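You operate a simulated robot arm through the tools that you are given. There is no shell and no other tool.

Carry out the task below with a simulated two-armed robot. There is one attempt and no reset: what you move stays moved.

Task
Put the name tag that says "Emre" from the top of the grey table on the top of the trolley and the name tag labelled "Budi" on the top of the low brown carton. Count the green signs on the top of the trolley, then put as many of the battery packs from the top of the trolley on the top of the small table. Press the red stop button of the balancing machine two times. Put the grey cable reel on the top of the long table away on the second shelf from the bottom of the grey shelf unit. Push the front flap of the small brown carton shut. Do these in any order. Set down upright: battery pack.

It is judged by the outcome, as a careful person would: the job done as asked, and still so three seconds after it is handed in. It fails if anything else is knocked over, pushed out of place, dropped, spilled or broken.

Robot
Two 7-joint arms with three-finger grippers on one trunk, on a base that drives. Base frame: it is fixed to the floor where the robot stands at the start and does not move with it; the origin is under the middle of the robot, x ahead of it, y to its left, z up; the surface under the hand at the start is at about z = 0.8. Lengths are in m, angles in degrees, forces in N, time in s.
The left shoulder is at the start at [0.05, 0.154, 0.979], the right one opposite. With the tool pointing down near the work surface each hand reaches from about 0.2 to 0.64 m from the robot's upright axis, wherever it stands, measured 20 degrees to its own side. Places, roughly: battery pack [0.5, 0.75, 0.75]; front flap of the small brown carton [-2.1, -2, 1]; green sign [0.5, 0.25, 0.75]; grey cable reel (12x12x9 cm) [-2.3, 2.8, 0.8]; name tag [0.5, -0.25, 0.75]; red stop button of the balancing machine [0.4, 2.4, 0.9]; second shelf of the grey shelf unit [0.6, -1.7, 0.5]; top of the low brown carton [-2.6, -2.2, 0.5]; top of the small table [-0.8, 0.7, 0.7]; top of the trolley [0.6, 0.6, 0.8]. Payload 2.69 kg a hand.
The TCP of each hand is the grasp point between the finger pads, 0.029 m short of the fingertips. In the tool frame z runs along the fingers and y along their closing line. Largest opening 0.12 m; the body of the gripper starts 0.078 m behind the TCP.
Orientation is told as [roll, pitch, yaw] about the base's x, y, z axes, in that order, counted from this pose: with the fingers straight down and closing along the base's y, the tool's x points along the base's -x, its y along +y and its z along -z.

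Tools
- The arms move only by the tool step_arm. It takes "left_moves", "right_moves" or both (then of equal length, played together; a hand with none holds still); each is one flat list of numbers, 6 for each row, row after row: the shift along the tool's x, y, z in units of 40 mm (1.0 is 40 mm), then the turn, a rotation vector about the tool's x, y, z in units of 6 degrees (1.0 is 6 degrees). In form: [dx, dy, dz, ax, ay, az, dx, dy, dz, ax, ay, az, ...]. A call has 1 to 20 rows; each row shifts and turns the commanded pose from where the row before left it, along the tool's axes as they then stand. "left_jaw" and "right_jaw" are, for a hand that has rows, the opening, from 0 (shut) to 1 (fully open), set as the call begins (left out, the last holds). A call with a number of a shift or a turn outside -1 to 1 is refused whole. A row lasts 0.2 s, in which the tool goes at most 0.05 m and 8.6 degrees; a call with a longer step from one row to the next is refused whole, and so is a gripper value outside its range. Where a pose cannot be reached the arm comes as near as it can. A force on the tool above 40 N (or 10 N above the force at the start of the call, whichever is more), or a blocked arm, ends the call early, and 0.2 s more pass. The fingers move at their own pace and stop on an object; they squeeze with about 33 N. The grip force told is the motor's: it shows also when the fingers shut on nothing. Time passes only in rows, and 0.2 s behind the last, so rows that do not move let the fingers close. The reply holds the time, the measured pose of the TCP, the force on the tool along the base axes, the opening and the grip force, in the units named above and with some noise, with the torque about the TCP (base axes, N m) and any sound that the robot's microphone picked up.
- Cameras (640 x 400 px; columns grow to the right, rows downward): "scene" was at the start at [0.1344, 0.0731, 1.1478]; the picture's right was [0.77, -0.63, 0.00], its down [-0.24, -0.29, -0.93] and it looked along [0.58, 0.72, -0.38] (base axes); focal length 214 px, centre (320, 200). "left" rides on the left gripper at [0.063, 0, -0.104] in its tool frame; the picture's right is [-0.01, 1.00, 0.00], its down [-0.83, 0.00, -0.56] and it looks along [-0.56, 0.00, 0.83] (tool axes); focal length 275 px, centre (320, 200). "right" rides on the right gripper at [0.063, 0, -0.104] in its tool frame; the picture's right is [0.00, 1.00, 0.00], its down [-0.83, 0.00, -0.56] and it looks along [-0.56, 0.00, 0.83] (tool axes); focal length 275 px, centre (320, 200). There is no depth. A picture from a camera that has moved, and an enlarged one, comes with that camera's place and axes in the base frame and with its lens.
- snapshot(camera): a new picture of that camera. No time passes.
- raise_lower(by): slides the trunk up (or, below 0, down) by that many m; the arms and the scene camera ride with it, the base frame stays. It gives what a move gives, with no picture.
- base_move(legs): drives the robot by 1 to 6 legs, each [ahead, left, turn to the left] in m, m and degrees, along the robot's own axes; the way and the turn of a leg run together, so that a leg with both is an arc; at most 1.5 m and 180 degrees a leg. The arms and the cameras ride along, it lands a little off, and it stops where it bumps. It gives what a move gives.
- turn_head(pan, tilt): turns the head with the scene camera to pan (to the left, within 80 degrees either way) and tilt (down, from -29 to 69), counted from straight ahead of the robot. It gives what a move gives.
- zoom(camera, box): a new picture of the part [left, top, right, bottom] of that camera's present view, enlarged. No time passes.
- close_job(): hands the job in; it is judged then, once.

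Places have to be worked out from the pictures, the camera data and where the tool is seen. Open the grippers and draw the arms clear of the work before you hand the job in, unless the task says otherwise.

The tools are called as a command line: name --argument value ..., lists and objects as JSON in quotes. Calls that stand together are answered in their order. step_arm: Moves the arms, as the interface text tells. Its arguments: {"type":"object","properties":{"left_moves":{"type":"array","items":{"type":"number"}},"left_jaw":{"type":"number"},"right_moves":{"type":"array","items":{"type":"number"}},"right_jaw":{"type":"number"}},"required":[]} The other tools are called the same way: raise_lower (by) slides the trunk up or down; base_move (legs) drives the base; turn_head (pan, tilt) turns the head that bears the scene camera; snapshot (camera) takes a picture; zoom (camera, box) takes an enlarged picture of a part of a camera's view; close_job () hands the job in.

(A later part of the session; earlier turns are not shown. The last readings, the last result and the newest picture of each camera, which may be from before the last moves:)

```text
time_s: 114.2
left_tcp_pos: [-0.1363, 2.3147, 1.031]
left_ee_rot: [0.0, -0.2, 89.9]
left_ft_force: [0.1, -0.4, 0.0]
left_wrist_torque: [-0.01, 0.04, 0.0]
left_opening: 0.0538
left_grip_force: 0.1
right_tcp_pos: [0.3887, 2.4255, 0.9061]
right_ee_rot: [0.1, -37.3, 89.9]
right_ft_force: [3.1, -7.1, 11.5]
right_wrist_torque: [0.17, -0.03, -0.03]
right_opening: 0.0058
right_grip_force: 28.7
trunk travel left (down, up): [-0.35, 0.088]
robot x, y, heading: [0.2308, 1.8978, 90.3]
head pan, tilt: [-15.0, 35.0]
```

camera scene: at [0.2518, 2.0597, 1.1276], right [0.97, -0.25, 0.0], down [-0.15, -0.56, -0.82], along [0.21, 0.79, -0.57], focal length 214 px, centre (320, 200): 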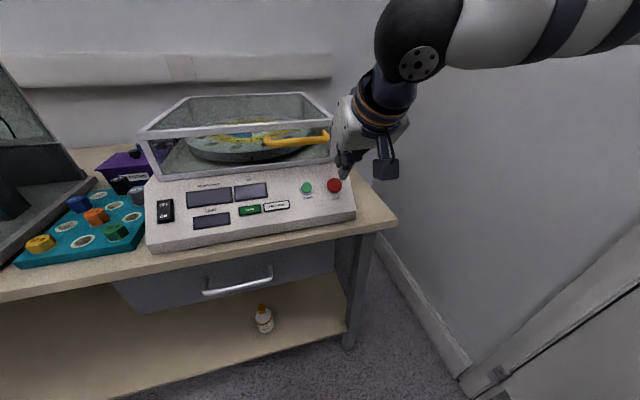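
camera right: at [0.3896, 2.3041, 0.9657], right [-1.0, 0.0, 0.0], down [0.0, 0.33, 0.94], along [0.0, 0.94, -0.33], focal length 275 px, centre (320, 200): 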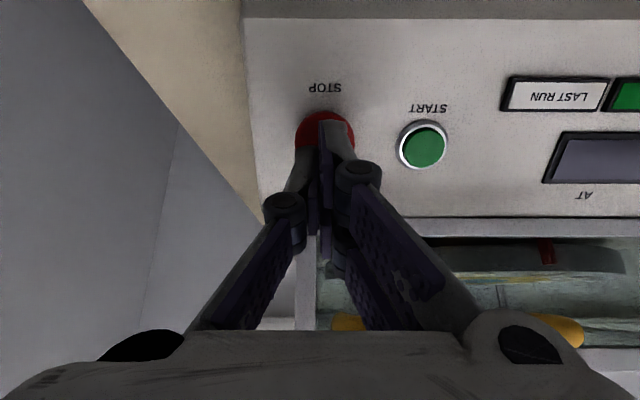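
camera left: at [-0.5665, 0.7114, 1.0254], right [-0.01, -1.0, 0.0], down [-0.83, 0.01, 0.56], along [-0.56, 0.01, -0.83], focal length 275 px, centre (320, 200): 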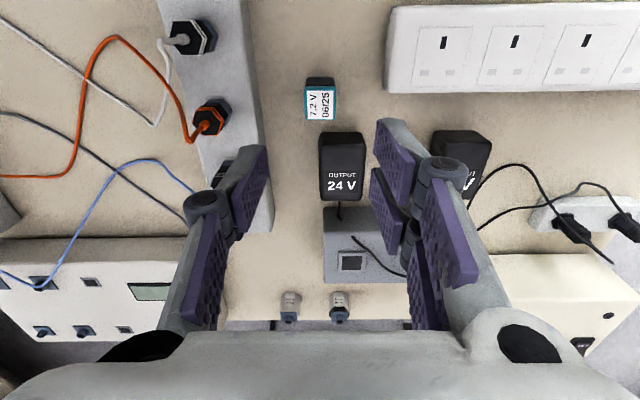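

A click was heard: first press. I retreat 20 mm to let the button return, watching for sounds.

step_arm --right_moves '[0, 0, -0.25, 0, 0, 0, 0, 0, -0.25, 0, 0, 0, 0, 0, 0, 0, 0, 0]'

zoom --camera "scene" --box '[270, 130, 400, 230]'

```text
time_s: 115.0
left_tcp_pos: [-0.1356, 2.3168, 1.0309]
left_ee_rot: [0.0, 0.0, 90.1]
left_ft_force: [0.7, 0.6, -0.2]
left_wrist_torque: [-0.01, -0.01, 0.04]
left_opening: 0.054
left_grip_force: 0.0
right_tcp_pos: [0.3863, 2.4132, 0.9188]
right_ee_rot: [0.0, -37.0, 90.0]
right_ft_force: [-0.1, 0.2, -0.2]
right_wrist_torque: [-0.01, 0.01, 0.0]
right_opening: 0.0001
right_grip_force: 28.9
trunk travel left (down, up): [-0.35, 0.088]
robot x, y, heading: [0.2309, 1.8959, 90.5]
head pan, tilt: [-15.0, 35.0]
```

```text
4.00 times, centred on (335, 180) of scene
camera zoom: at [0.2521, 2.0595, 1.1277], right [0.97, -0.25, 0.0], down [-0.15, -0.55, -0.82], along [0.21, 0.79, -0.57], focal length 858 px, centre (260, 280)
```

zoom: 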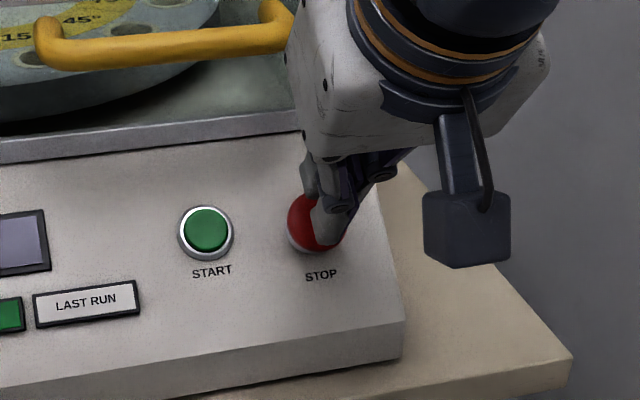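

Now the second press: advance 17 mm in one go.

step_arm --right_moves '[0, 0, 0.2, 0, 0, 0, 0, 0, 0.2, 0, 0, 0, 0, 0, 0.05, 0, 0, 0]'

```text
time_s: 115.8
left_tcp_pos: [-0.1365, 2.3159, 1.031]
left_ee_rot: [0.0, -0.1, 89.9]
left_ft_force: [0.6, 0.2, -0.2]
left_wrist_torque: [0.0, -0.03, -0.02]
left_opening: 0.0537
left_grip_force: 0.1
right_tcp_pos: [0.3884, 2.4244, 0.9082]
right_ee_rot: [0.1, -37.1, 89.9]
right_ft_force: [0.4, -3.9, 4.6]
right_wrist_torque: [0.09, 0.01, 0.0]
right_opening: 0.0059
right_grip_force: 29.0
trunk travel left (down, up): [-0.35, 0.088]
robot x, y, heading: [0.2318, 1.899, 90.6]
head pan, tilt: [-15.0, 35.0]
heard: click
```

Second click heard — two presses done. I retreat along the tool axis, then restore the tool to vertical and draw the hand back.

step_arm --right_moves '[0, 0, -0.5, 0, 0, 0, 0, 0, -0.8, 0, 0, 0, 0, 0, -0.8, 0, 0, 0, 0, 0, -0.8, 0, 0, 0, 0.5, -0.3, -0.8, 0, 0, 0, 0.5, -0.3, -0.8, 0, 0, 0, 0.5, -0.3, -0.6, 0, 0, 0, 0.6, -0.4, 0, 0, 0, 0, 0.6, -0.4, 0, 0, 0, 0]'

step_arm --right_moves '[0, 0, 0, 0, 0.88, 0, 0, 0, 0, 0, 0.88, 0, 0, 0, 0, 0, 0.88, 0, 0, 0, 0, 0, 0.88, 0, 0, 0, 0, 0, 0.88, 0, 0, 0, 0, 0, 0.88, 0, 0, 0, 0, 0, 0.88, 0]' --right_jaw 1

snapshot --camera "scene"

```text
time_s: 117.8
left_tcp_pos: [-0.1363, 2.3156, 1.0307]
left_ee_rot: [0.0, 0.0, 89.9]
left_ft_force: [0.7, -0.3, -0.4]
left_wrist_torque: [-0.04, 0.02, -0.02]
left_opening: 0.0539
left_grip_force: 0.1
right_tcp_pos: [0.4573, 2.2165, 1.0027]
right_ee_rot: [0.0, -37.1, 90.0]
right_ft_force: [-1.4, 0.3, -0.7]
right_wrist_torque: [0.02, -0.02, 0.02]
right_opening: 0.0002
right_grip_force: 28.0
trunk travel left (down, up): [-0.35, 0.088]
robot x, y, heading: [0.236, 1.8962, 90.3]
head pan, tilt: [-15.0, 35.0]
```

```text
time_s: 119.4
left_tcp_pos: [-0.1345, 2.3167, 1.0294]
left_ee_rot: [0.0, 0.1, 90.0]
left_ft_force: [-0.3, 0.7, 0.1]
left_wrist_torque: [0.01, 0.02, -0.03]
left_opening: 0.0541
left_grip_force: 0.0
right_tcp_pos: [0.4567, 2.215, 1.0025]
right_ee_rot: [0.1, 0.0, 90.0]
right_ft_force: [-0.8, 0.3, -0.7]
right_wrist_torque: [0.0, 0.0, -0.01]
right_opening: 0.1199
right_grip_force: 0.0
trunk travel left (down, up): [-0.35, 0.088]
robot x, y, heading: [0.2324, 1.8977, 90.2]
head pan, tilt: [-15.0, 35.0]
```

```text
taken
camera scene: at [0.252, 2.0596, 1.1277], right [0.97, -0.25, 0.0], down [-0.15, -0.55, -0.82], along [0.21, 0.79, -0.57], focal length 214 px, centre (320, 200)
```

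scene: 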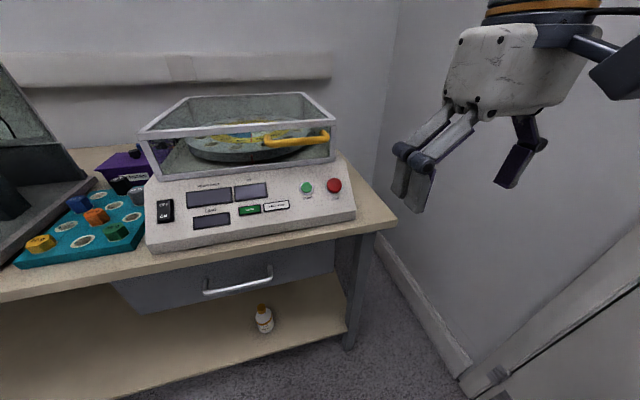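

Buttons done. Next the cable reel at about (-2.3, 2.8). I back away 0.2 m and look left along the aisle first.

base_move --legs '[[-0.2, 0, 0]]'

turn_head --pan 70 --tilt 15

snapshot --camera "scene"

turn_head --pan 45 --tilt 15

snapshot --camera "scene"

```text
time_s: 121.0
left_tcp_pos: [-0.1353, 2.1133, 1.0308]
left_ee_rot: [0.0, -0.1, 90.1]
left_ft_force: [-0.5, -0.4, -1.0]
left_wrist_torque: [0.01, 0.01, 0.02]
left_opening: 0.054
left_grip_force: 0.1
right_tcp_pos: [0.4571, 2.0132, 1.0034]
right_ee_rot: [0.0, -0.1, 90.0]
right_ft_force: [0.0, -0.1, 0.3]
right_wrist_torque: [0.01, -0.04, -0.02]
right_opening: 0.1203
right_grip_force: 0.1
trunk travel left (down, up): [-0.35, 0.088]
robot x, y, heading: [0.2314, 1.6971, 90.3]
head pan, tilt: [-15.0, 35.0]
```

```text
time_s: 122.6
left_tcp_pos: [-0.1352, 2.1134, 1.0307]
left_ee_rot: [0.0, 0.0, 90.0]
left_ft_force: [-0.1, 0.3, 1.0]
left_wrist_torque: [-0.06, -0.03, -0.01]
left_opening: 0.0538
left_grip_force: 0.0
right_tcp_pos: [0.4571, 2.0138, 1.0036]
right_ee_rot: [0.1, -0.1, 90.0]
right_ft_force: [0.7, -0.6, -0.9]
right_wrist_torque: [0.01, 0.0, 0.01]
right_opening: 0.1202
right_grip_force: 0.1
trunk travel left (down, up): [-0.35, 0.088]
robot x, y, heading: [0.2351, 1.6947, 90.1]
head pan, tilt: [70.0, 15.0]
```

```text
taken
camera scene: at [0.1428, 1.8032, 1.1597], right [0.34, 0.94, 0.0], down [0.24, -0.09, -0.97], along [-0.91, 0.33, -0.26], focal length 214 px, centre (320, 200)
```

scene: 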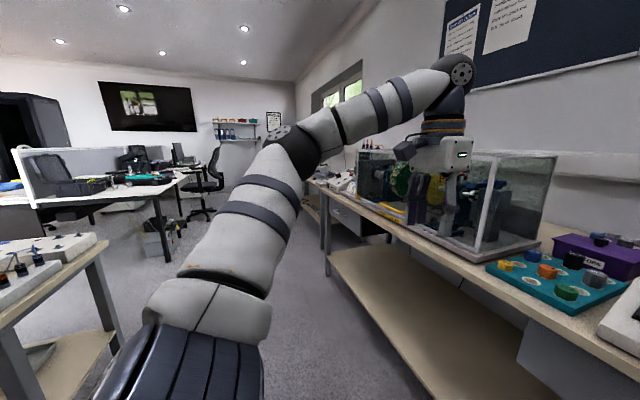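

```text
time_s: 123.5
left_tcp_pos: [-0.1345, 2.1128, 1.0301]
left_ee_rot: [0.0, 0.0, 90.0]
left_ft_force: [-0.7, -0.4, 1.2]
left_wrist_torque: [-0.05, 0.04, 0.01]
left_opening: 0.0539
left_grip_force: 0.0
right_tcp_pos: [0.4566, 2.0138, 1.0031]
right_ee_rot: [0.1, 0.0, 90.1]
right_ft_force: [0.1, 1.6, 0.1]
right_wrist_torque: [0.01, -0.01, -0.01]
right_opening: 0.1201
right_grip_force: 0.0
trunk travel left (down, up): [-0.35, 0.088]
robot x, y, heading: [0.2348, 1.6949, 90.5]
head pan, tilt: [45.0, 15.0]
```

```text
taken
camera scene: at [0.1643, 1.8373, 1.1597], right [0.7, 0.71, 0.0], down [0.18, -0.18, -0.97], along [-0.69, 0.68, -0.26], focal length 214 px, centre (320, 200)
```

scene: 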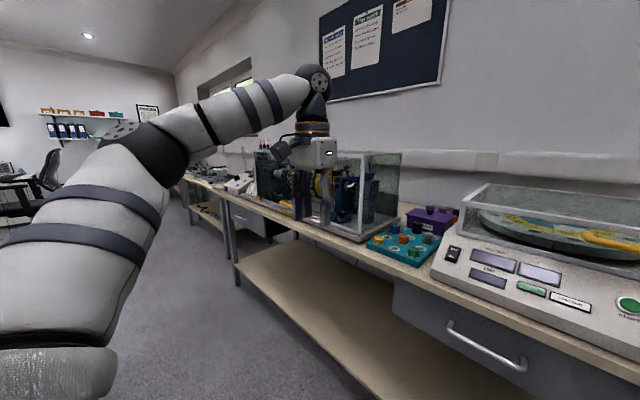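

The aisle along the benches is open. I turn left 90° to face -x and drive along y≈1.7, then look.

base_move --legs '[[0, 0, 89.7], [1.3, 0, 0]]'

turn_head --pan -30 --tilt 25

snapshot --camera "scene"

turn_head --pan 0 --tilt 20

snapshot --camera "scene"

```text
time_s: 133.7
left_tcp_pos: [-1.4806, 1.3595, 1.0294]
left_ee_rot: [0.1, 0.0, 178.6]
left_ft_force: [-0.8, -0.8, -0.8]
left_wrist_torque: [-0.02, 0.01, 0.0]
left_opening: 0.0539
left_grip_force: 0.1
right_tcp_pos: [-1.3653, 1.9499, 1.0032]
right_ee_rot: [0.1, 0.0, 178.6]
right_ft_force: [0.2, -0.2, 0.8]
right_wrist_torque: [0.01, 0.0, -0.03]
right_opening: 0.1196
right_grip_force: 0.0
trunk travel left (down, up): [-0.35, 0.088]
robot x, y, heading: [-1.0526, 1.7166, 178.7]
head pan, tilt: [45.0, 15.0]
```

```text
time_s: 135.2
left_tcp_pos: [-1.48, 1.3609, 1.0292]
left_ee_rot: [0.0, 0.0, 178.6]
left_ft_force: [-0.3, -0.2, -0.2]
left_wrist_torque: [0.03, 0.02, 0.0]
left_opening: 0.054
left_grip_force: 0.1
right_tcp_pos: [-1.3658, 1.9492, 1.0039]
right_ee_rot: [0.1, -0.1, 178.6]
right_ft_force: [0.6, -0.5, -0.1]
right_wrist_torque: [-0.01, 0.03, 0.0]
right_opening: 0.1199
right_grip_force: 0.1
trunk travel left (down, up): [-0.35, 0.088]
robot x, y, heading: [-1.0493, 1.7183, 178.9]
head pan, tilt: [-30.0, 25.0]
```

```text
taken
camera scene: at [-1.2079, 1.7666, 1.1435], right [0.52, 0.86, 0.0], down [0.36, -0.22, -0.91], along [-0.78, 0.47, -0.42], focal length 214 px, centre (320, 200)
```

scene: 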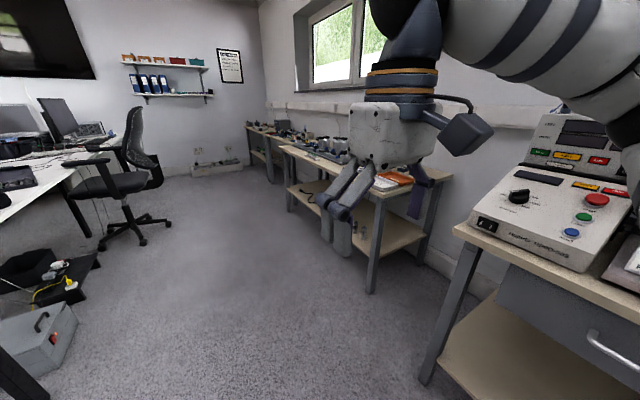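

```text
time_s: 136.1
left_tcp_pos: [-1.481, 1.3592, 1.0297]
left_ee_rot: [-0.1, 0.0, 178.5]
left_ft_force: [-0.2, 0.9, 0.0]
left_wrist_torque: [0.02, 0.01, 0.02]
left_opening: 0.054
left_grip_force: 0.2
right_tcp_pos: [-1.3655, 1.9503, 1.0034]
right_ee_rot: [0.1, 0.0, 178.6]
right_ft_force: [0.1, -0.7, -0.2]
right_wrist_torque: [0.03, 0.01, 0.01]
right_opening: 0.1201
right_grip_force: 0.1
trunk travel left (down, up): [-0.35, 0.088]
robot x, y, heading: [-1.0524, 1.7164, 179.1]
head pan, tilt: [0.0, 20.0]
```

```text
taken
camera scene: at [-1.2221, 1.721, 1.1515], right [0.02, 1.0, 0.0], down [0.34, -0.01, -0.94], along [-0.94, 0.02, -0.34], focal length 214 px, centre (320, 200)
```

scene: 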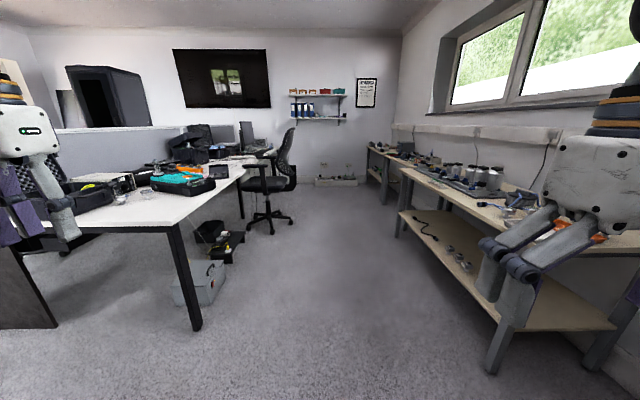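

The long table is ahead on the right (near edge y≈2.55, x from -1.9). I drive to x≈-2.25, then turn right to face it.

base_move --legs '[[1.2, 0, 0.9], [0, 0, -90]]'

turn_head --pan 0 --tilt 30

snapshot --camera "scene"

```text
time_s: 145.9
left_tcp_pos: [-2.5984, 2.1502, 1.0302]
left_ee_rot: [0.0, 0.0, 90.0]
left_ft_force: [-0.1, 0.3, -0.1]
left_wrist_torque: [0.01, -0.01, 0.0]
left_opening: 0.0539
left_grip_force: 0.0
right_tcp_pos: [-2.0069, 2.05, 1.0025]
right_ee_rot: [-0.1, 0.0, 89.9]
right_ft_force: [0.3, 0.3, -0.1]
right_wrist_torque: [0.01, -0.01, 0.0]
right_opening: 0.1202
right_grip_force: 0.0
trunk travel left (down, up): [-0.35, 0.088]
robot x, y, heading: [-2.2307, 1.7343, 90.3]
head pan, tilt: [0.0, 20.0]
```

```text
time_s: 146.7
left_tcp_pos: [-2.5988, 2.1502, 1.0299]
left_ee_rot: [-0.1, -0.1, 90.0]
left_ft_force: [0.8, 0.5, -0.1]
left_wrist_torque: [-0.02, 0.0, 0.03]
left_opening: 0.0539
left_grip_force: 0.2
right_tcp_pos: [-2.007, 2.0489, 1.0043]
right_ee_rot: [0.1, -0.1, 90.1]
right_ft_force: [-0.1, 0.8, 0.0]
right_wrist_torque: [-0.02, 0.0, 0.03]
right_opening: 0.1199
right_grip_force: 0.1
trunk travel left (down, up): [-0.35, 0.088]
robot x, y, heading: [-2.2295, 1.7307, 90.2]
head pan, tilt: [0.0, 30.0]
```

```text
taken
camera scene: at [-2.2333, 1.8984, 1.1355], right [1.0, 0.0, 0.0], down [0.0, -0.5, -0.87], along [0.0, 0.87, -0.5], focal length 214 px, centre (320, 200)
```

scene: 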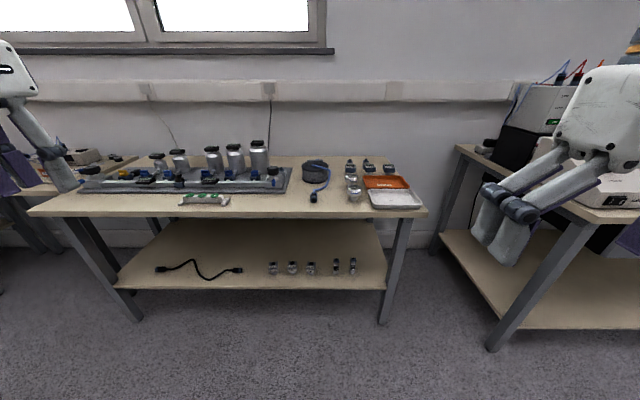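

zoom --camera "scene" --box '[270, 140, 430, 240]'

zoom --camera "scene" --box '[60, 120, 300, 270]'

```text
4.00 times, centred on (350, 190) of scene
camera zoom: at [-2.2333, 1.8984, 1.1355], right [1.0, 0.0, 0.0], down [0.0, -0.5, -0.87], along [0.0, 0.87, -0.5], focal length 858 px, centre (200, 240)
```

zoom: 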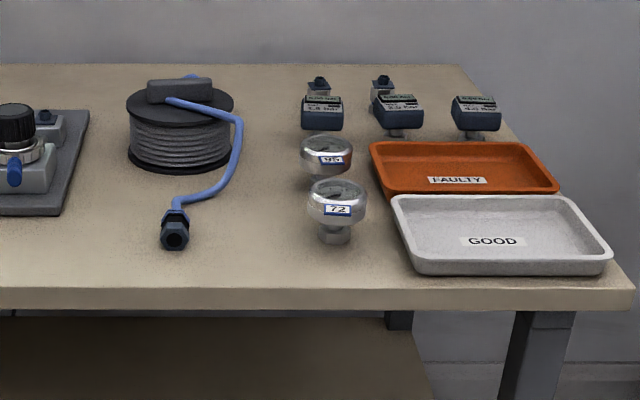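

```text
2.67 times, centred on (180, 195) of scene
camera zoom: at [-2.2333, 1.8984, 1.1355], right [1.0, 0.0, 0.0], down [0.0, -0.5, -0.87], along [0.0, 0.87, -0.5], focal length 572 px, centre (693, 213)
```

zoom: 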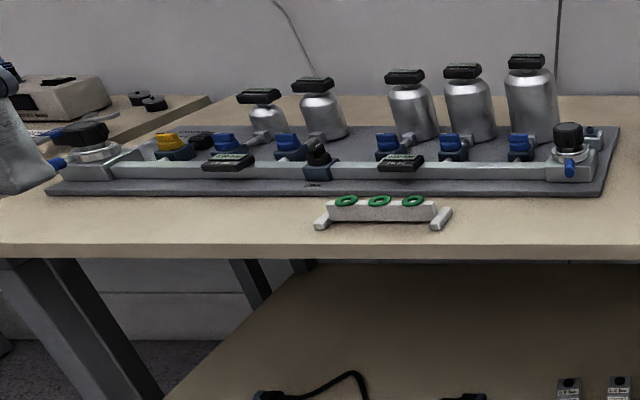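

The grey reel (vertical axis, black flanges, a grey bar on top, blue cable end trailing toward the front) is at about (-2.257, 2.75). I retract the left hand a bit, then shift left and closer so the right hand can inspect it.

step_arm --left_moves '[0.8, 0, -0.4, 0, 0, 0, 0.8, 0, -0.4, 0, 0, 0, 0.8, 0, -0.4, 0, 0, 0]'

base_move --legs '[[0.36, 0.16, 0]]'

turn_head --pan -20 --tilt 35

snapshot --camera "scene"

snapshot --camera "right"

```text
time_s: 147.5
left_tcp_pos: [-2.5709, 2.098, 1.0217]
left_ee_rot: [0.0, -0.1, 90.1]
left_ft_force: [-0.2, -1.5, 0.6]
left_wrist_torque: [0.01, 0.02, 0.0]
left_opening: 0.0541
left_grip_force: 0.1
left hand out of reach, approached as far as the arm can: row 1, 2, 3
right_tcp_pos: [-2.0066, 2.0496, 1.0032]
right_ee_rot: [0.1, -0.1, 90.0]
right_ft_force: [-0.4, -0.3, -1.0]
right_wrist_torque: [0.05, -0.03, 0.01]
right_opening: 0.1201
right_grip_force: 0.0
trunk travel left (down, up): [-0.35, 0.088]
robot x, y, heading: [-2.2312, 1.7325, 90.3]
head pan, tilt: [0.0, 30.0]
```

```text
time_s: 149.9
left_tcp_pos: [-2.7253, 2.4606, 1.0217]
left_ee_rot: [0.2, -0.1, 89.6]
left_ft_force: [-0.2, -0.3, -0.4]
left_wrist_torque: [-0.01, 0.02, -0.03]
left_opening: 0.0539
left_grip_force: 0.1
right_tcp_pos: [-2.1631, 2.4107, 1.0024]
right_ee_rot: [0.2, -0.1, 89.6]
right_ft_force: [-0.3, 0.7, 0.6]
right_wrist_torque: [-0.03, 0.01, 0.0]
right_opening: 0.12
right_grip_force: 0.1
trunk travel left (down, up): [-0.35, 0.088]
robot x, y, heading: [-2.3846, 2.0945, 89.7]
head pan, tilt: [0.0, 30.0]
```

```text
time_s: 150.8
left_tcp_pos: [-2.7261, 2.4616, 1.022]
left_ee_rot: [0.0, 0.0, 89.6]
left_ft_force: [0.7, -0.2, -0.9]
left_wrist_torque: [-0.02, -0.02, -0.01]
left_opening: 0.0541
left_grip_force: 0.1
right_tcp_pos: [-2.1621, 2.4091, 1.0025]
right_ee_rot: [0.1, 0.0, 89.6]
right_ft_force: [0.4, 0.1, -0.2]
right_wrist_torque: [0.03, -0.01, -0.05]
right_opening: 0.1203
right_grip_force: 0.1
trunk travel left (down, up): [-0.35, 0.088]
robot x, y, heading: [-2.3887, 2.0865, 90.1]
head pan, tilt: [-20.0, 35.0]
```

```text
taken
camera scene: at [-2.3602, 2.2511, 1.1277], right [0.94, -0.34, 0.0], down [-0.2, -0.54, -0.82], along [0.28, 0.77, -0.57], focal length 214 px, centre (320, 200)
```

scene: 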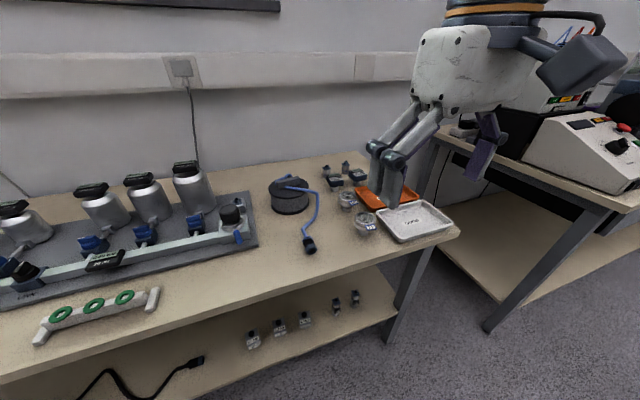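

```text
taken
camera right: at [-2.1618, 2.3457, 1.1081], right [-1.0, 0.0, 0.0], down [0.0, 0.83, 0.56], along [0.0, 0.56, -0.83], focal length 275 px, centre (320, 200)
```

right: 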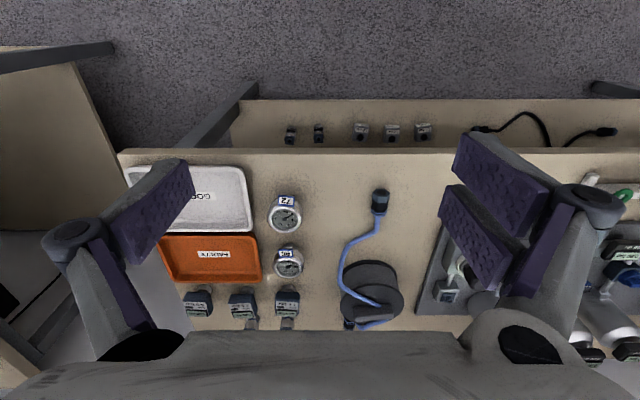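

zoom --camera "scene" --box '[250, 160, 350, 260]'

zoom --camera "right" --box '[310, 170, 450, 335]'

```text
4.00 times, centred on (300, 210) of scene
camera zoom: at [-2.3602, 2.2511, 1.1277], right [0.94, -0.34, 0.0], down [-0.2, -0.54, -0.82], along [0.28, 0.77, -0.57], focal length 858 px, centre (400, 160)
```

zoom: 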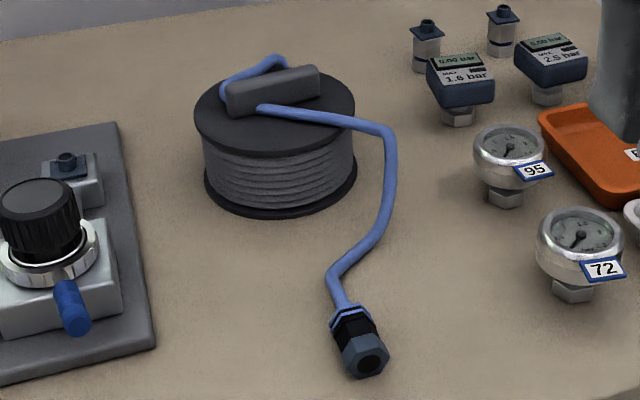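

```text
2.42 times, centred on (380, 252) of right
camera zoom: at [-2.1618, 2.3457, 1.1081], right [-1.0, 0.0, 0.0], down [0.0, 0.83, 0.56], along [0.0, 0.56, -0.83], focal length 667 px, centre (174, 73)
```

zoom: 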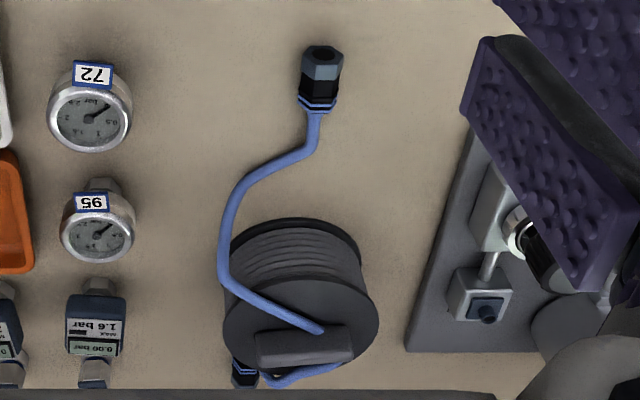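

I bring the right hand over the reel to see the bar and cable in detail.

step_arm --right_moves '[-0.85, 0.44, 0.1, 0, 0, 0, -0.85, 0.44, 0.1, 0, 0, 0, -0.85, 0.44, 0.1, 0, 0, 0, -0.85, 0.44, 0.1, 0, 0, 0, -0.85, 0.44, 0.1, 0, 0, 0]'

snapshot --camera "right"

zoom --camera "right" --box '[240, 100, 400, 260]'

```text
time_s: 152.0
left_tcp_pos: [-2.7279, 2.461, 1.0216]
left_ee_rot: [0.0, 0.1, 89.5]
left_ft_force: [-1.2, 0.1, -0.5]
left_wrist_torque: [-0.03, 0.01, 0.01]
left_opening: 0.0539
left_grip_force: 0.1
right_tcp_pos: [-2.2483, 2.5787, 0.9808]
right_ee_rot: [0.1, -0.1, 89.5]
right_ft_force: [-0.6, 0.7, -0.1]
right_wrist_torque: [0.01, -0.02, -0.01]
right_opening: 0.1202
right_grip_force: 0.1
trunk travel left (down, up): [-0.35, 0.088]
robot x, y, heading: [-2.3897, 2.0883, 89.8]
head pan, tilt: [-20.0, 35.0]
```

```text
taken
camera right: at [-2.2488, 2.5167, 1.0858], right [-1.0, 0.0, 0.0], down [0.0, 0.83, 0.56], along [0.0, 0.56, -0.83], focal length 275 px, centre (320, 200)
```

right: 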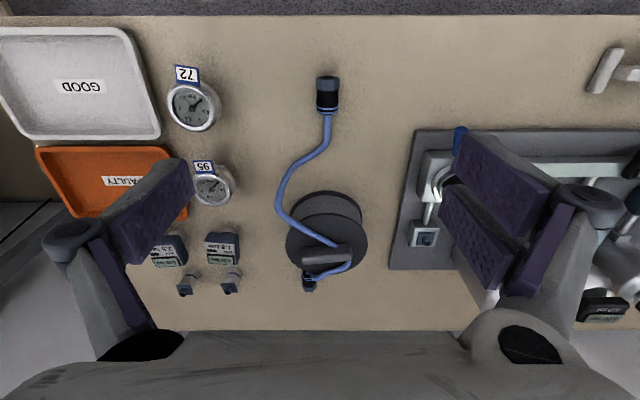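

```text
2.50 times, centred on (320, 180) of right
camera zoom: at [-2.2488, 2.5167, 1.0858], right [-1.0, 0.0, 0.0], down [0.0, 0.83, 0.56], along [0.0, 0.56, -0.83], focal length 688 px, centre (320, 250)
```

zoom: 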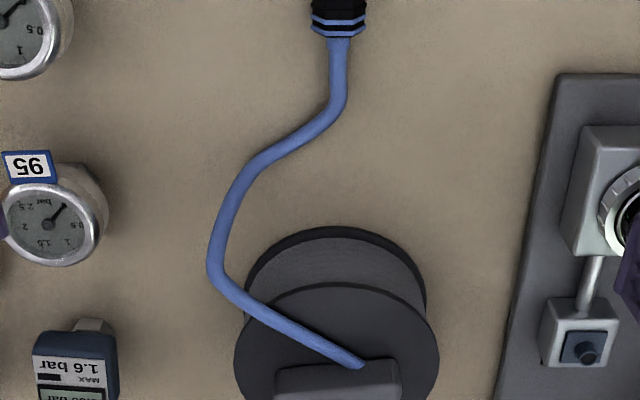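

zoom --camera "right" --box '[280, 220, 376, 300]'

zoom --camera "scene" --box '[270, 165, 340, 225]'

```text
5.00 times, centred on (328, 260) of right
camera zoom: at [-2.2488, 2.5167, 1.0858], right [-1.0, 0.0, 0.0], down [0.0, 0.83, 0.56], along [0.0, 0.56, -0.83], focal length 1376 px, centre (280, -100)
```

zoom: 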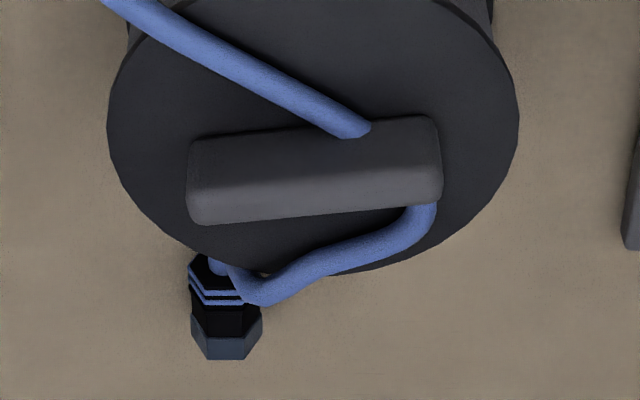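

```text
6.67 times, centred on (305, 195) of scene
camera zoom: at [-2.3606, 2.2515, 1.1276], right [0.94, -0.34, 0.0], down [-0.2, -0.54, -0.82], along [0.28, 0.77, -0.57], focal length 1430 px, centre (420, 233)
```

zoom: 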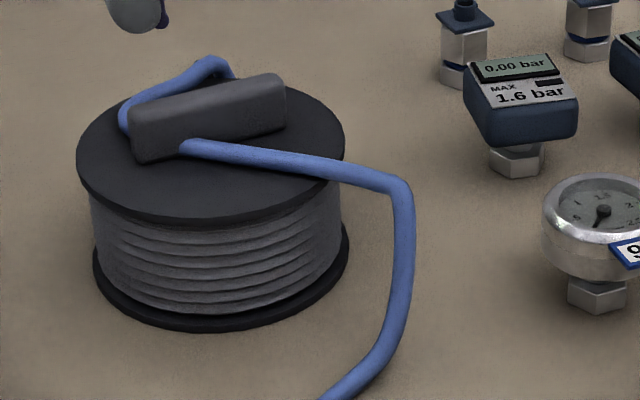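

Measurements: table z≈0.725, reel centre ≈(-2.258, 2.798), flange top z≈0.789, with a ~72×15×25 mm bar lying on top (ends at x≈-2.222 and -2.294, yaw ≈7°). It is a bit far, so I drive 0.14 m ahead (base stays short of the table edge at y≈2.53).

base_move --legs '[[0.14, 0, 0]]'

snapshot --camera "right"

zoom --camera "right" --box '[264, 90, 392, 170]'

```text
time_s: 153.3
left_tcp_pos: [-2.7261, 2.5999, 1.0213]
left_ee_rot: [0.0, 0.0, 89.7]
left_ft_force: [-0.4, 0.3, 0.0]
left_wrist_torque: [-0.05, -0.01, 0.01]
left_opening: 0.0538
left_grip_force: 0.2
right_tcp_pos: [-2.2501, 2.7192, 0.9794]
right_ee_rot: [0.2, 0.1, 89.7]
right_ft_force: [-0.9, 0.5, 0.1]
right_wrist_torque: [0.0, 0.01, 0.0]
right_opening: 0.12
right_grip_force: 0.1
trunk travel left (down, up): [-0.35, 0.088]
robot x, y, heading: [-2.3882, 2.226, 90.2]
head pan, tilt: [-20.0, 35.0]
```

```text
taken
camera right: at [-2.2489, 2.6552, 1.0855], right [-1.0, 0.0, 0.0], down [0.0, 0.83, 0.56], along [0.0, 0.56, -0.83], focal length 275 px, centre (320, 200)
```

right: 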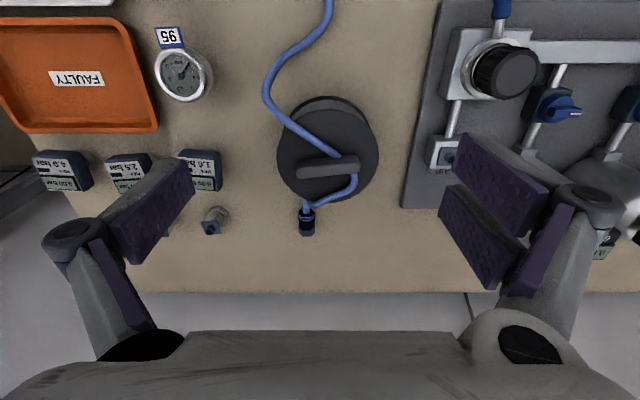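

```text
5.00 times, centred on (328, 130) of right
camera zoom: at [-2.2489, 2.6552, 1.0855], right [-1.0, 0.0, 0.0], down [0.0, 0.83, 0.56], along [0.0, 0.56, -0.83], focal length 1376 px, centre (280, 550)
```

zoom: 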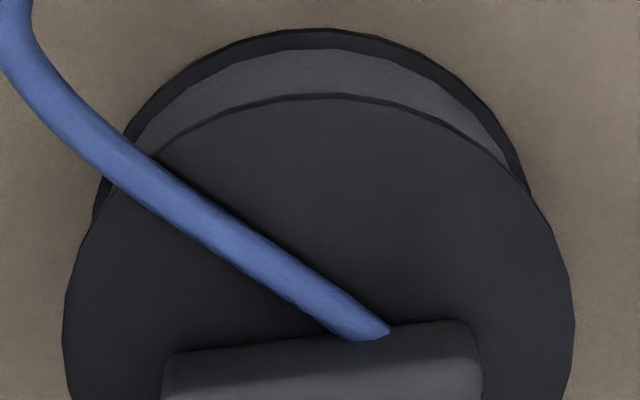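

zoom --camera "right" --box '[264, 130, 392, 240]'

```text
3.64 times, centred on (328, 185) of right
camera zoom: at [-2.2489, 2.6552, 1.0855], right [-1.0, 0.0, 0.0], down [0.0, 0.83, 0.56], along [0.0, 0.56, -0.83], focal length 1001 px, centre (291, 254)
```

zoom: 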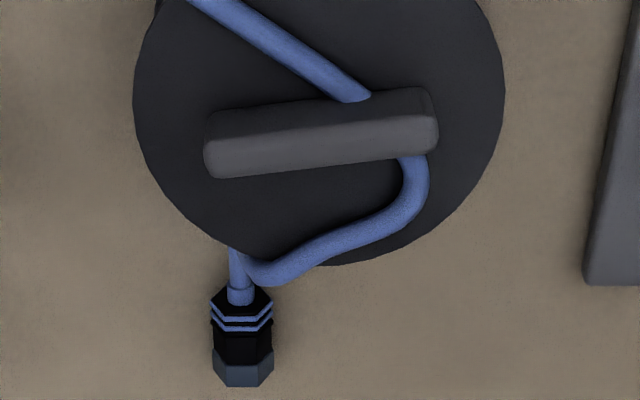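

Refined: bar centre (-2.257, 2.801, ~0.80), yaw 8°, length 72 mm. I'll grip it by its ends with the tool pitched 45° forward (needed later for the shelf). First I rotate the hand: yaw +8.4°, pitch -45°.

step_arm --right_moves '[0, 0, 0, 0, 0, -0.7, 0, 0, 0, 0, 0, -0.7, 0, 0, 0, 0, -0.83, 0, 0, 0, 0, 0, -0.83, 0, 0, 0, 0, 0, -0.83, 0, 0, 0, 0, 0, -0.83, 0, 0, 0, 0, 0, -0.83, 0, 0, 0, 0, 0, -0.83, 0, 0, 0, 0, 0, -0.83, 0, 0, 0, 0, 0, -0.83, 0, 0, 0, 0, 0, -0.83, 0]' --right_jaw 0.85

snapshot --camera "right"

snapshot --camera "scene"

```text
time_s: 155.7
left_tcp_pos: [-2.727, 2.5985, 1.0208]
left_ee_rot: [0.0, -0.1, 89.7]
left_ft_force: [-0.2, 0.5, 0.0]
left_wrist_torque: [-0.01, 0.02, -0.01]
left_opening: 0.0542
left_grip_force: 0.0
right_tcp_pos: [-2.2499, 2.7183, 0.981]
right_ee_rot: [0.1, -45.0, 98.0]
right_ft_force: [0.5, -0.1, 0.7]
right_wrist_torque: [-0.02, -0.02, -0.02]
right_opening: 0.1024
right_grip_force: 0.1
trunk travel left (down, up): [-0.35, 0.088]
robot x, y, heading: [-2.3915, 2.2311, 90.1]
head pan, tilt: [-20.0, 35.0]
```

```text
taken
camera right: at [-2.2314, 2.6003, 1.0111], right [-0.99, -0.14, 0.0], down [-0.03, 0.19, 0.98], along [-0.14, 0.97, -0.19], focal length 275 px, centre (320, 200)
```

right: 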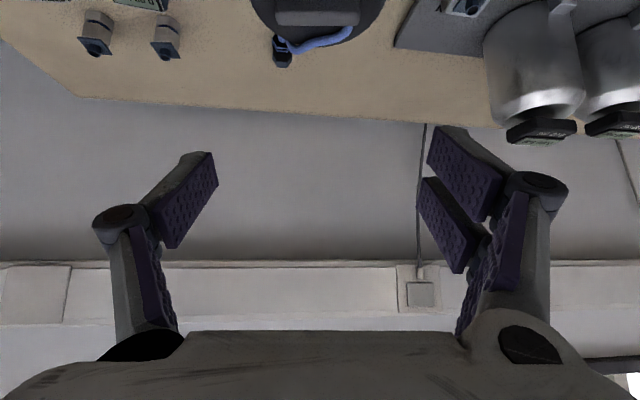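

```text
taken
camera scene: at [-2.3601, 2.3895, 1.1277], right [0.94, -0.34, 0.0], down [-0.2, -0.54, -0.82], along [0.28, 0.77, -0.57], focal length 214 px, centre (320, 200)
```

scene: 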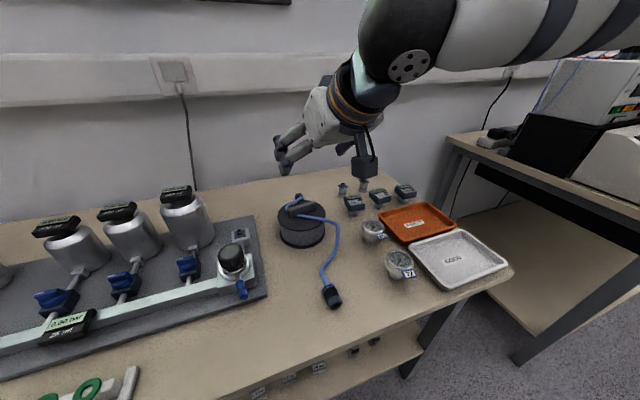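

Orientation reached. I move to the pre-grasp point 8 cm back from the bar along the tool axis.

step_arm --right_moves '[0.56, -0.04, 0.65, 0, 0, 0, 0.56, -0.04, 0.65, 0, 0, 0, 0.56, -0.04, 0.65, 0, 0, 0]'

snapshot --camera "right"

zoom --camera "scene" --box '[250, 120, 380, 260]'

```text
time_s: 156.5
left_tcp_pos: [-2.7257, 2.5979, 1.0219]
left_ee_rot: [0.0, -0.1, 89.7]
left_ft_force: [-0.3, 0.6, 0.5]
left_wrist_torque: [0.0, 0.0, -0.02]
left_opening: 0.0539
left_grip_force: 0.0
right_tcp_pos: [-2.2443, 2.7265, 0.8777]
right_ee_rot: [0.3, -45.0, 98.0]
right_ft_force: [0.7, -1.0, 1.2]
right_wrist_torque: [0.04, -0.02, 0.01]
right_opening: 0.102
right_grip_force: 0.1
trunk travel left (down, up): [-0.35, 0.088]
robot x, y, heading: [-2.3889, 2.229, 89.8]
head pan, tilt: [-20.0, 35.0]
```

```text
taken
camera right: at [-2.227, 2.6097, 0.9072], right [-0.99, -0.14, 0.0], down [-0.03, 0.19, 0.98], along [-0.14, 0.97, -0.2], focal length 275 px, centre (320, 200)
```

right: 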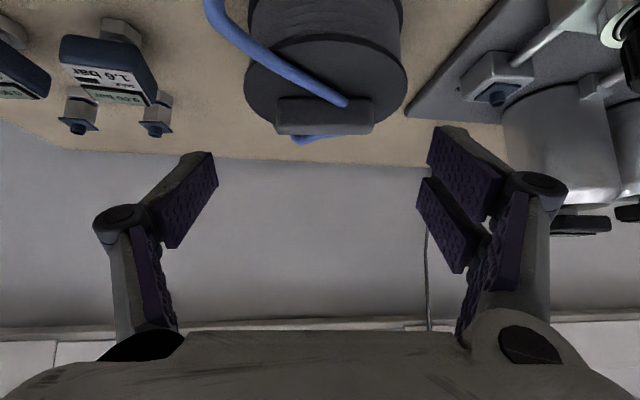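

```text
2.86 times, centred on (315, 190) of scene
camera zoom: at [-2.3602, 2.3898, 1.1276], right [0.94, -0.34, 0.0], down [-0.2, -0.54, -0.82], along [0.28, 0.77, -0.57], focal length 613 px, centre (334, 229)
```

zoom: 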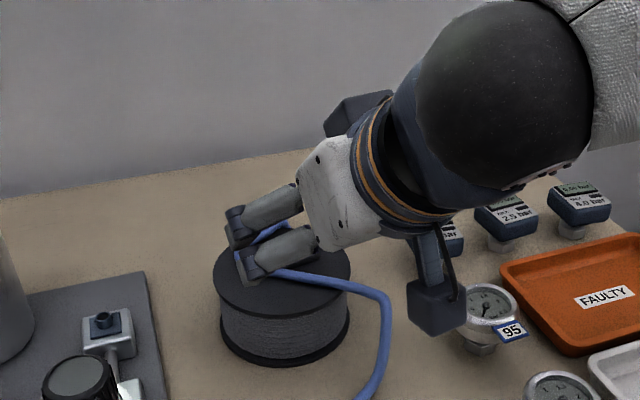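

The bar is centred within ~3 mm. I advance 68 mm along the tool axis and check.

step_arm --right_moves '[0, 0.07, 0.6, 0, 0, 0, 0, 0, 0.6, 0, 0, 0, 0, 0, 0.5, 0, 0, 0]'

snapshot --camera "right"

zoom --camera "scene" --box '[250, 150, 370, 260]'

```text
time_s: 157.3
left_tcp_pos: [-2.7263, 2.5989, 1.0215]
left_ee_rot: [0.0, -0.1, 89.7]
left_ft_force: [0.9, 0.0, -0.7]
left_wrist_torque: [0.02, 0.01, 0.01]
left_opening: 0.0541
left_grip_force: 0.1
right_tcp_pos: [-2.256, 2.7728, 0.8304]
right_ee_rot: [0.1, -44.9, 98.0]
right_ft_force: [0.7, -0.1, 0.0]
right_wrist_torque: [-0.01, 0.02, -0.01]
right_opening: 0.1016
right_grip_force: 0.1
trunk travel left (down, up): [-0.35, 0.088]
robot x, y, heading: [-2.3866, 2.2294, 90.1]
head pan, tilt: [-20.0, 35.0]
```

```text
taken
camera right: at [-2.2382, 2.6566, 0.8607], right [-0.99, -0.14, 0.0], down [-0.03, 0.19, 0.98], along [-0.14, 0.97, -0.2], focal length 275 px, centre (320, 200)
```

right: 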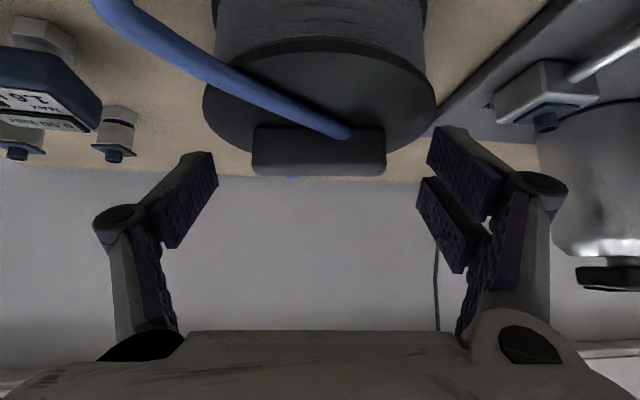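

```text
3.64 times, centred on (310, 205) of scene
camera zoom: at [-2.3603, 2.3898, 1.1276], right [0.94, -0.34, 0.0], down [-0.2, -0.54, -0.82], along [0.28, 0.77, -0.57], focal length 780 px, centre (356, 182)
```

zoom: 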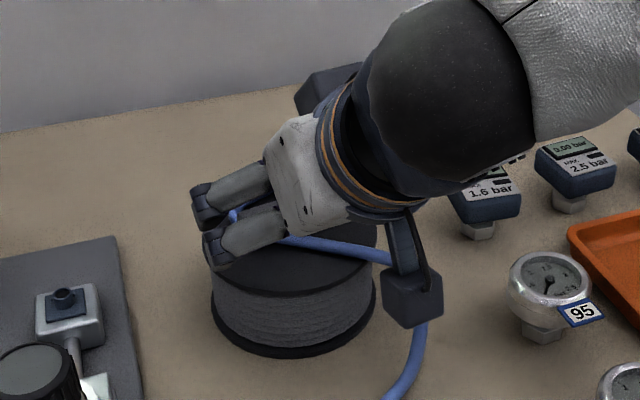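

Fingers straddle the bar ends. I advance the last 12 mm.

step_arm --right_moves '[0, 0, 0.15, 0, 0, 0, 0, 0, 0.15, 0, 0, 0]'

snapshot --camera "right"

```text
time_s: 157.9
left_tcp_pos: [-2.7258, 2.5984, 1.0225]
left_ee_rot: [0.0, -0.1, 89.7]
left_ft_force: [0.5, -0.2, 0.7]
left_wrist_torque: [-0.03, -0.01, -0.01]
left_opening: 0.054
left_grip_force: 0.2
right_tcp_pos: [-2.2577, 2.7811, 0.8216]
right_ee_rot: [0.1, -44.8, 98.0]
right_ft_force: [-1.1, -0.1, 0.7]
right_wrist_torque: [-0.01, 0.0, 0.04]
right_opening: 0.102
right_grip_force: 0.0
trunk travel left (down, up): [-0.35, 0.088]
robot x, y, heading: [-2.386, 2.2302, 90.0]
head pan, tilt: [-20.0, 35.0]
```

```text
taken
camera right: at [-2.2389, 2.6644, 0.8518], right [-0.99, -0.14, 0.0], down [-0.03, 0.19, 0.98], along [-0.14, 0.97, -0.2], focal length 275 px, centre (320, 200)
```

right: 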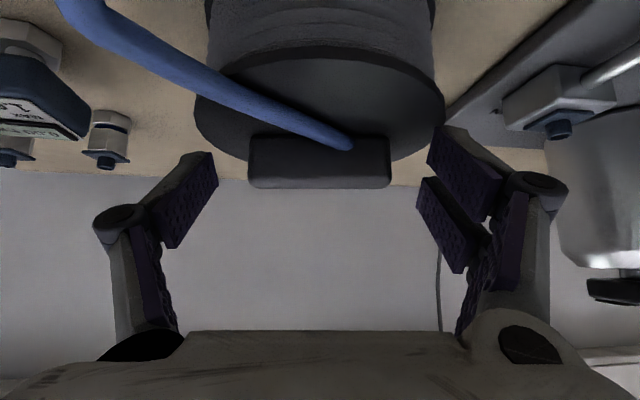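

The bar is centred (u 248–390). I close the gripper on its ends.

step_arm --right_moves '[0, 0, 0, 0, 0, 0, 0, 0, 0, 0, 0, 0, 0, 0, 0, 0, 0, 0]' --right_jaw 0

snapshot --camera "right"

```text
time_s: 158.7
left_tcp_pos: [-2.7262, 2.5965, 1.0228]
left_ee_rot: [0.0, -0.2, 89.6]
left_ft_force: [0.8, 0.3, -0.6]
left_wrist_torque: [0.01, 0.01, -0.02]
left_opening: 0.0541
left_grip_force: 0.1
right_tcp_pos: [-2.257, 2.7823, 0.8255]
right_ee_rot: [0.1, -45.4, 98.0]
right_ft_force: [2.5, 7.0, 24.7]
right_wrist_torque: [0.3, 0.72, -0.25]
right_opening: 0.0718
right_grip_force: 33.3
trunk travel left (down, up): [-0.35, 0.088]
robot x, y, heading: [-2.389, 2.23, 89.9]
head pan, tilt: [-20.0, 35.0]
```

```text
taken
camera right: at [-2.2389, 2.6648, 0.8545], right [-0.99, -0.14, 0.0], down [-0.03, 0.19, 0.98], along [-0.14, 0.97, -0.19], focal length 275 px, centre (320, 200)
```

right: 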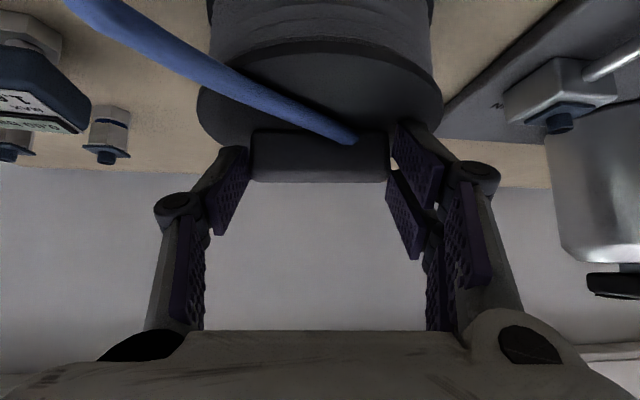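

Gripped at 72 mm (bar ends), with some upward reaction from the flange. I lift 2 cm vertically to check that the reel comes level.

step_arm --right_moves '[-0.18, 0, -0.18, 0, 0, 0, -0.18, 0, -0.18, 0, 0, 0, -0.18, 0, -0.18, 0, 0, 0]'

snapshot --camera "right"

zoom --camera "scene" --box '[230, 150, 370, 270]'

```text
time_s: 159.5
left_tcp_pos: [-2.726, 2.5986, 1.0223]
left_ee_rot: [-0.1, -0.1, 89.7]
left_ft_force: [-0.7, 0.2, 1.2]
left_wrist_torque: [0.02, 0.01, 0.0]
left_opening: 0.0539
left_grip_force: 0.0
right_tcp_pos: [-2.2567, 2.7806, 0.8517]
right_ee_rot: [0.1, -44.7, 98.0]
right_ft_force: [-0.1, 0.1, -4.5]
right_wrist_torque: [-0.11, -0.02, 0.02]
right_opening: 0.0718
right_grip_force: 33.1
trunk travel left (down, up): [-0.35, 0.088]
robot x, y, heading: [-2.3882, 2.2266, 90.3]
head pan, tilt: [-20.0, 35.0]
```

```text
taken
camera right: at [-2.2387, 2.6636, 0.8822], right [-0.99, -0.14, 0.0], down [-0.03, 0.2, 0.98], along [-0.14, 0.97, -0.2], focal length 275 px, centre (320, 200)
```

right: 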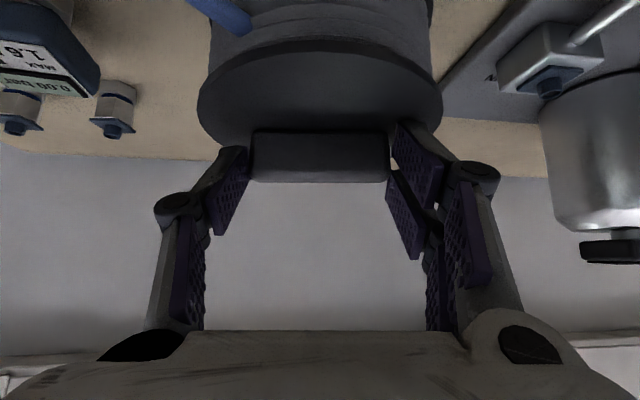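

```text
3.33 times, centred on (300, 210) of scene
camera zoom: at [-2.3602, 2.3898, 1.1276], right [0.94, -0.34, 0.0], down [-0.2, -0.54, -0.82], along [0.28, 0.77, -0.57], focal length 715 px, centre (387, 167)
```

zoom: 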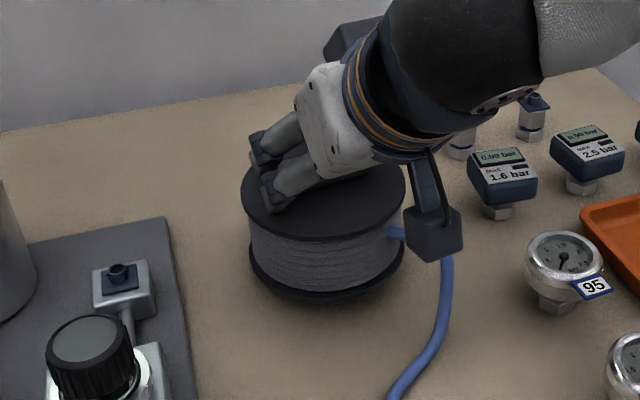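

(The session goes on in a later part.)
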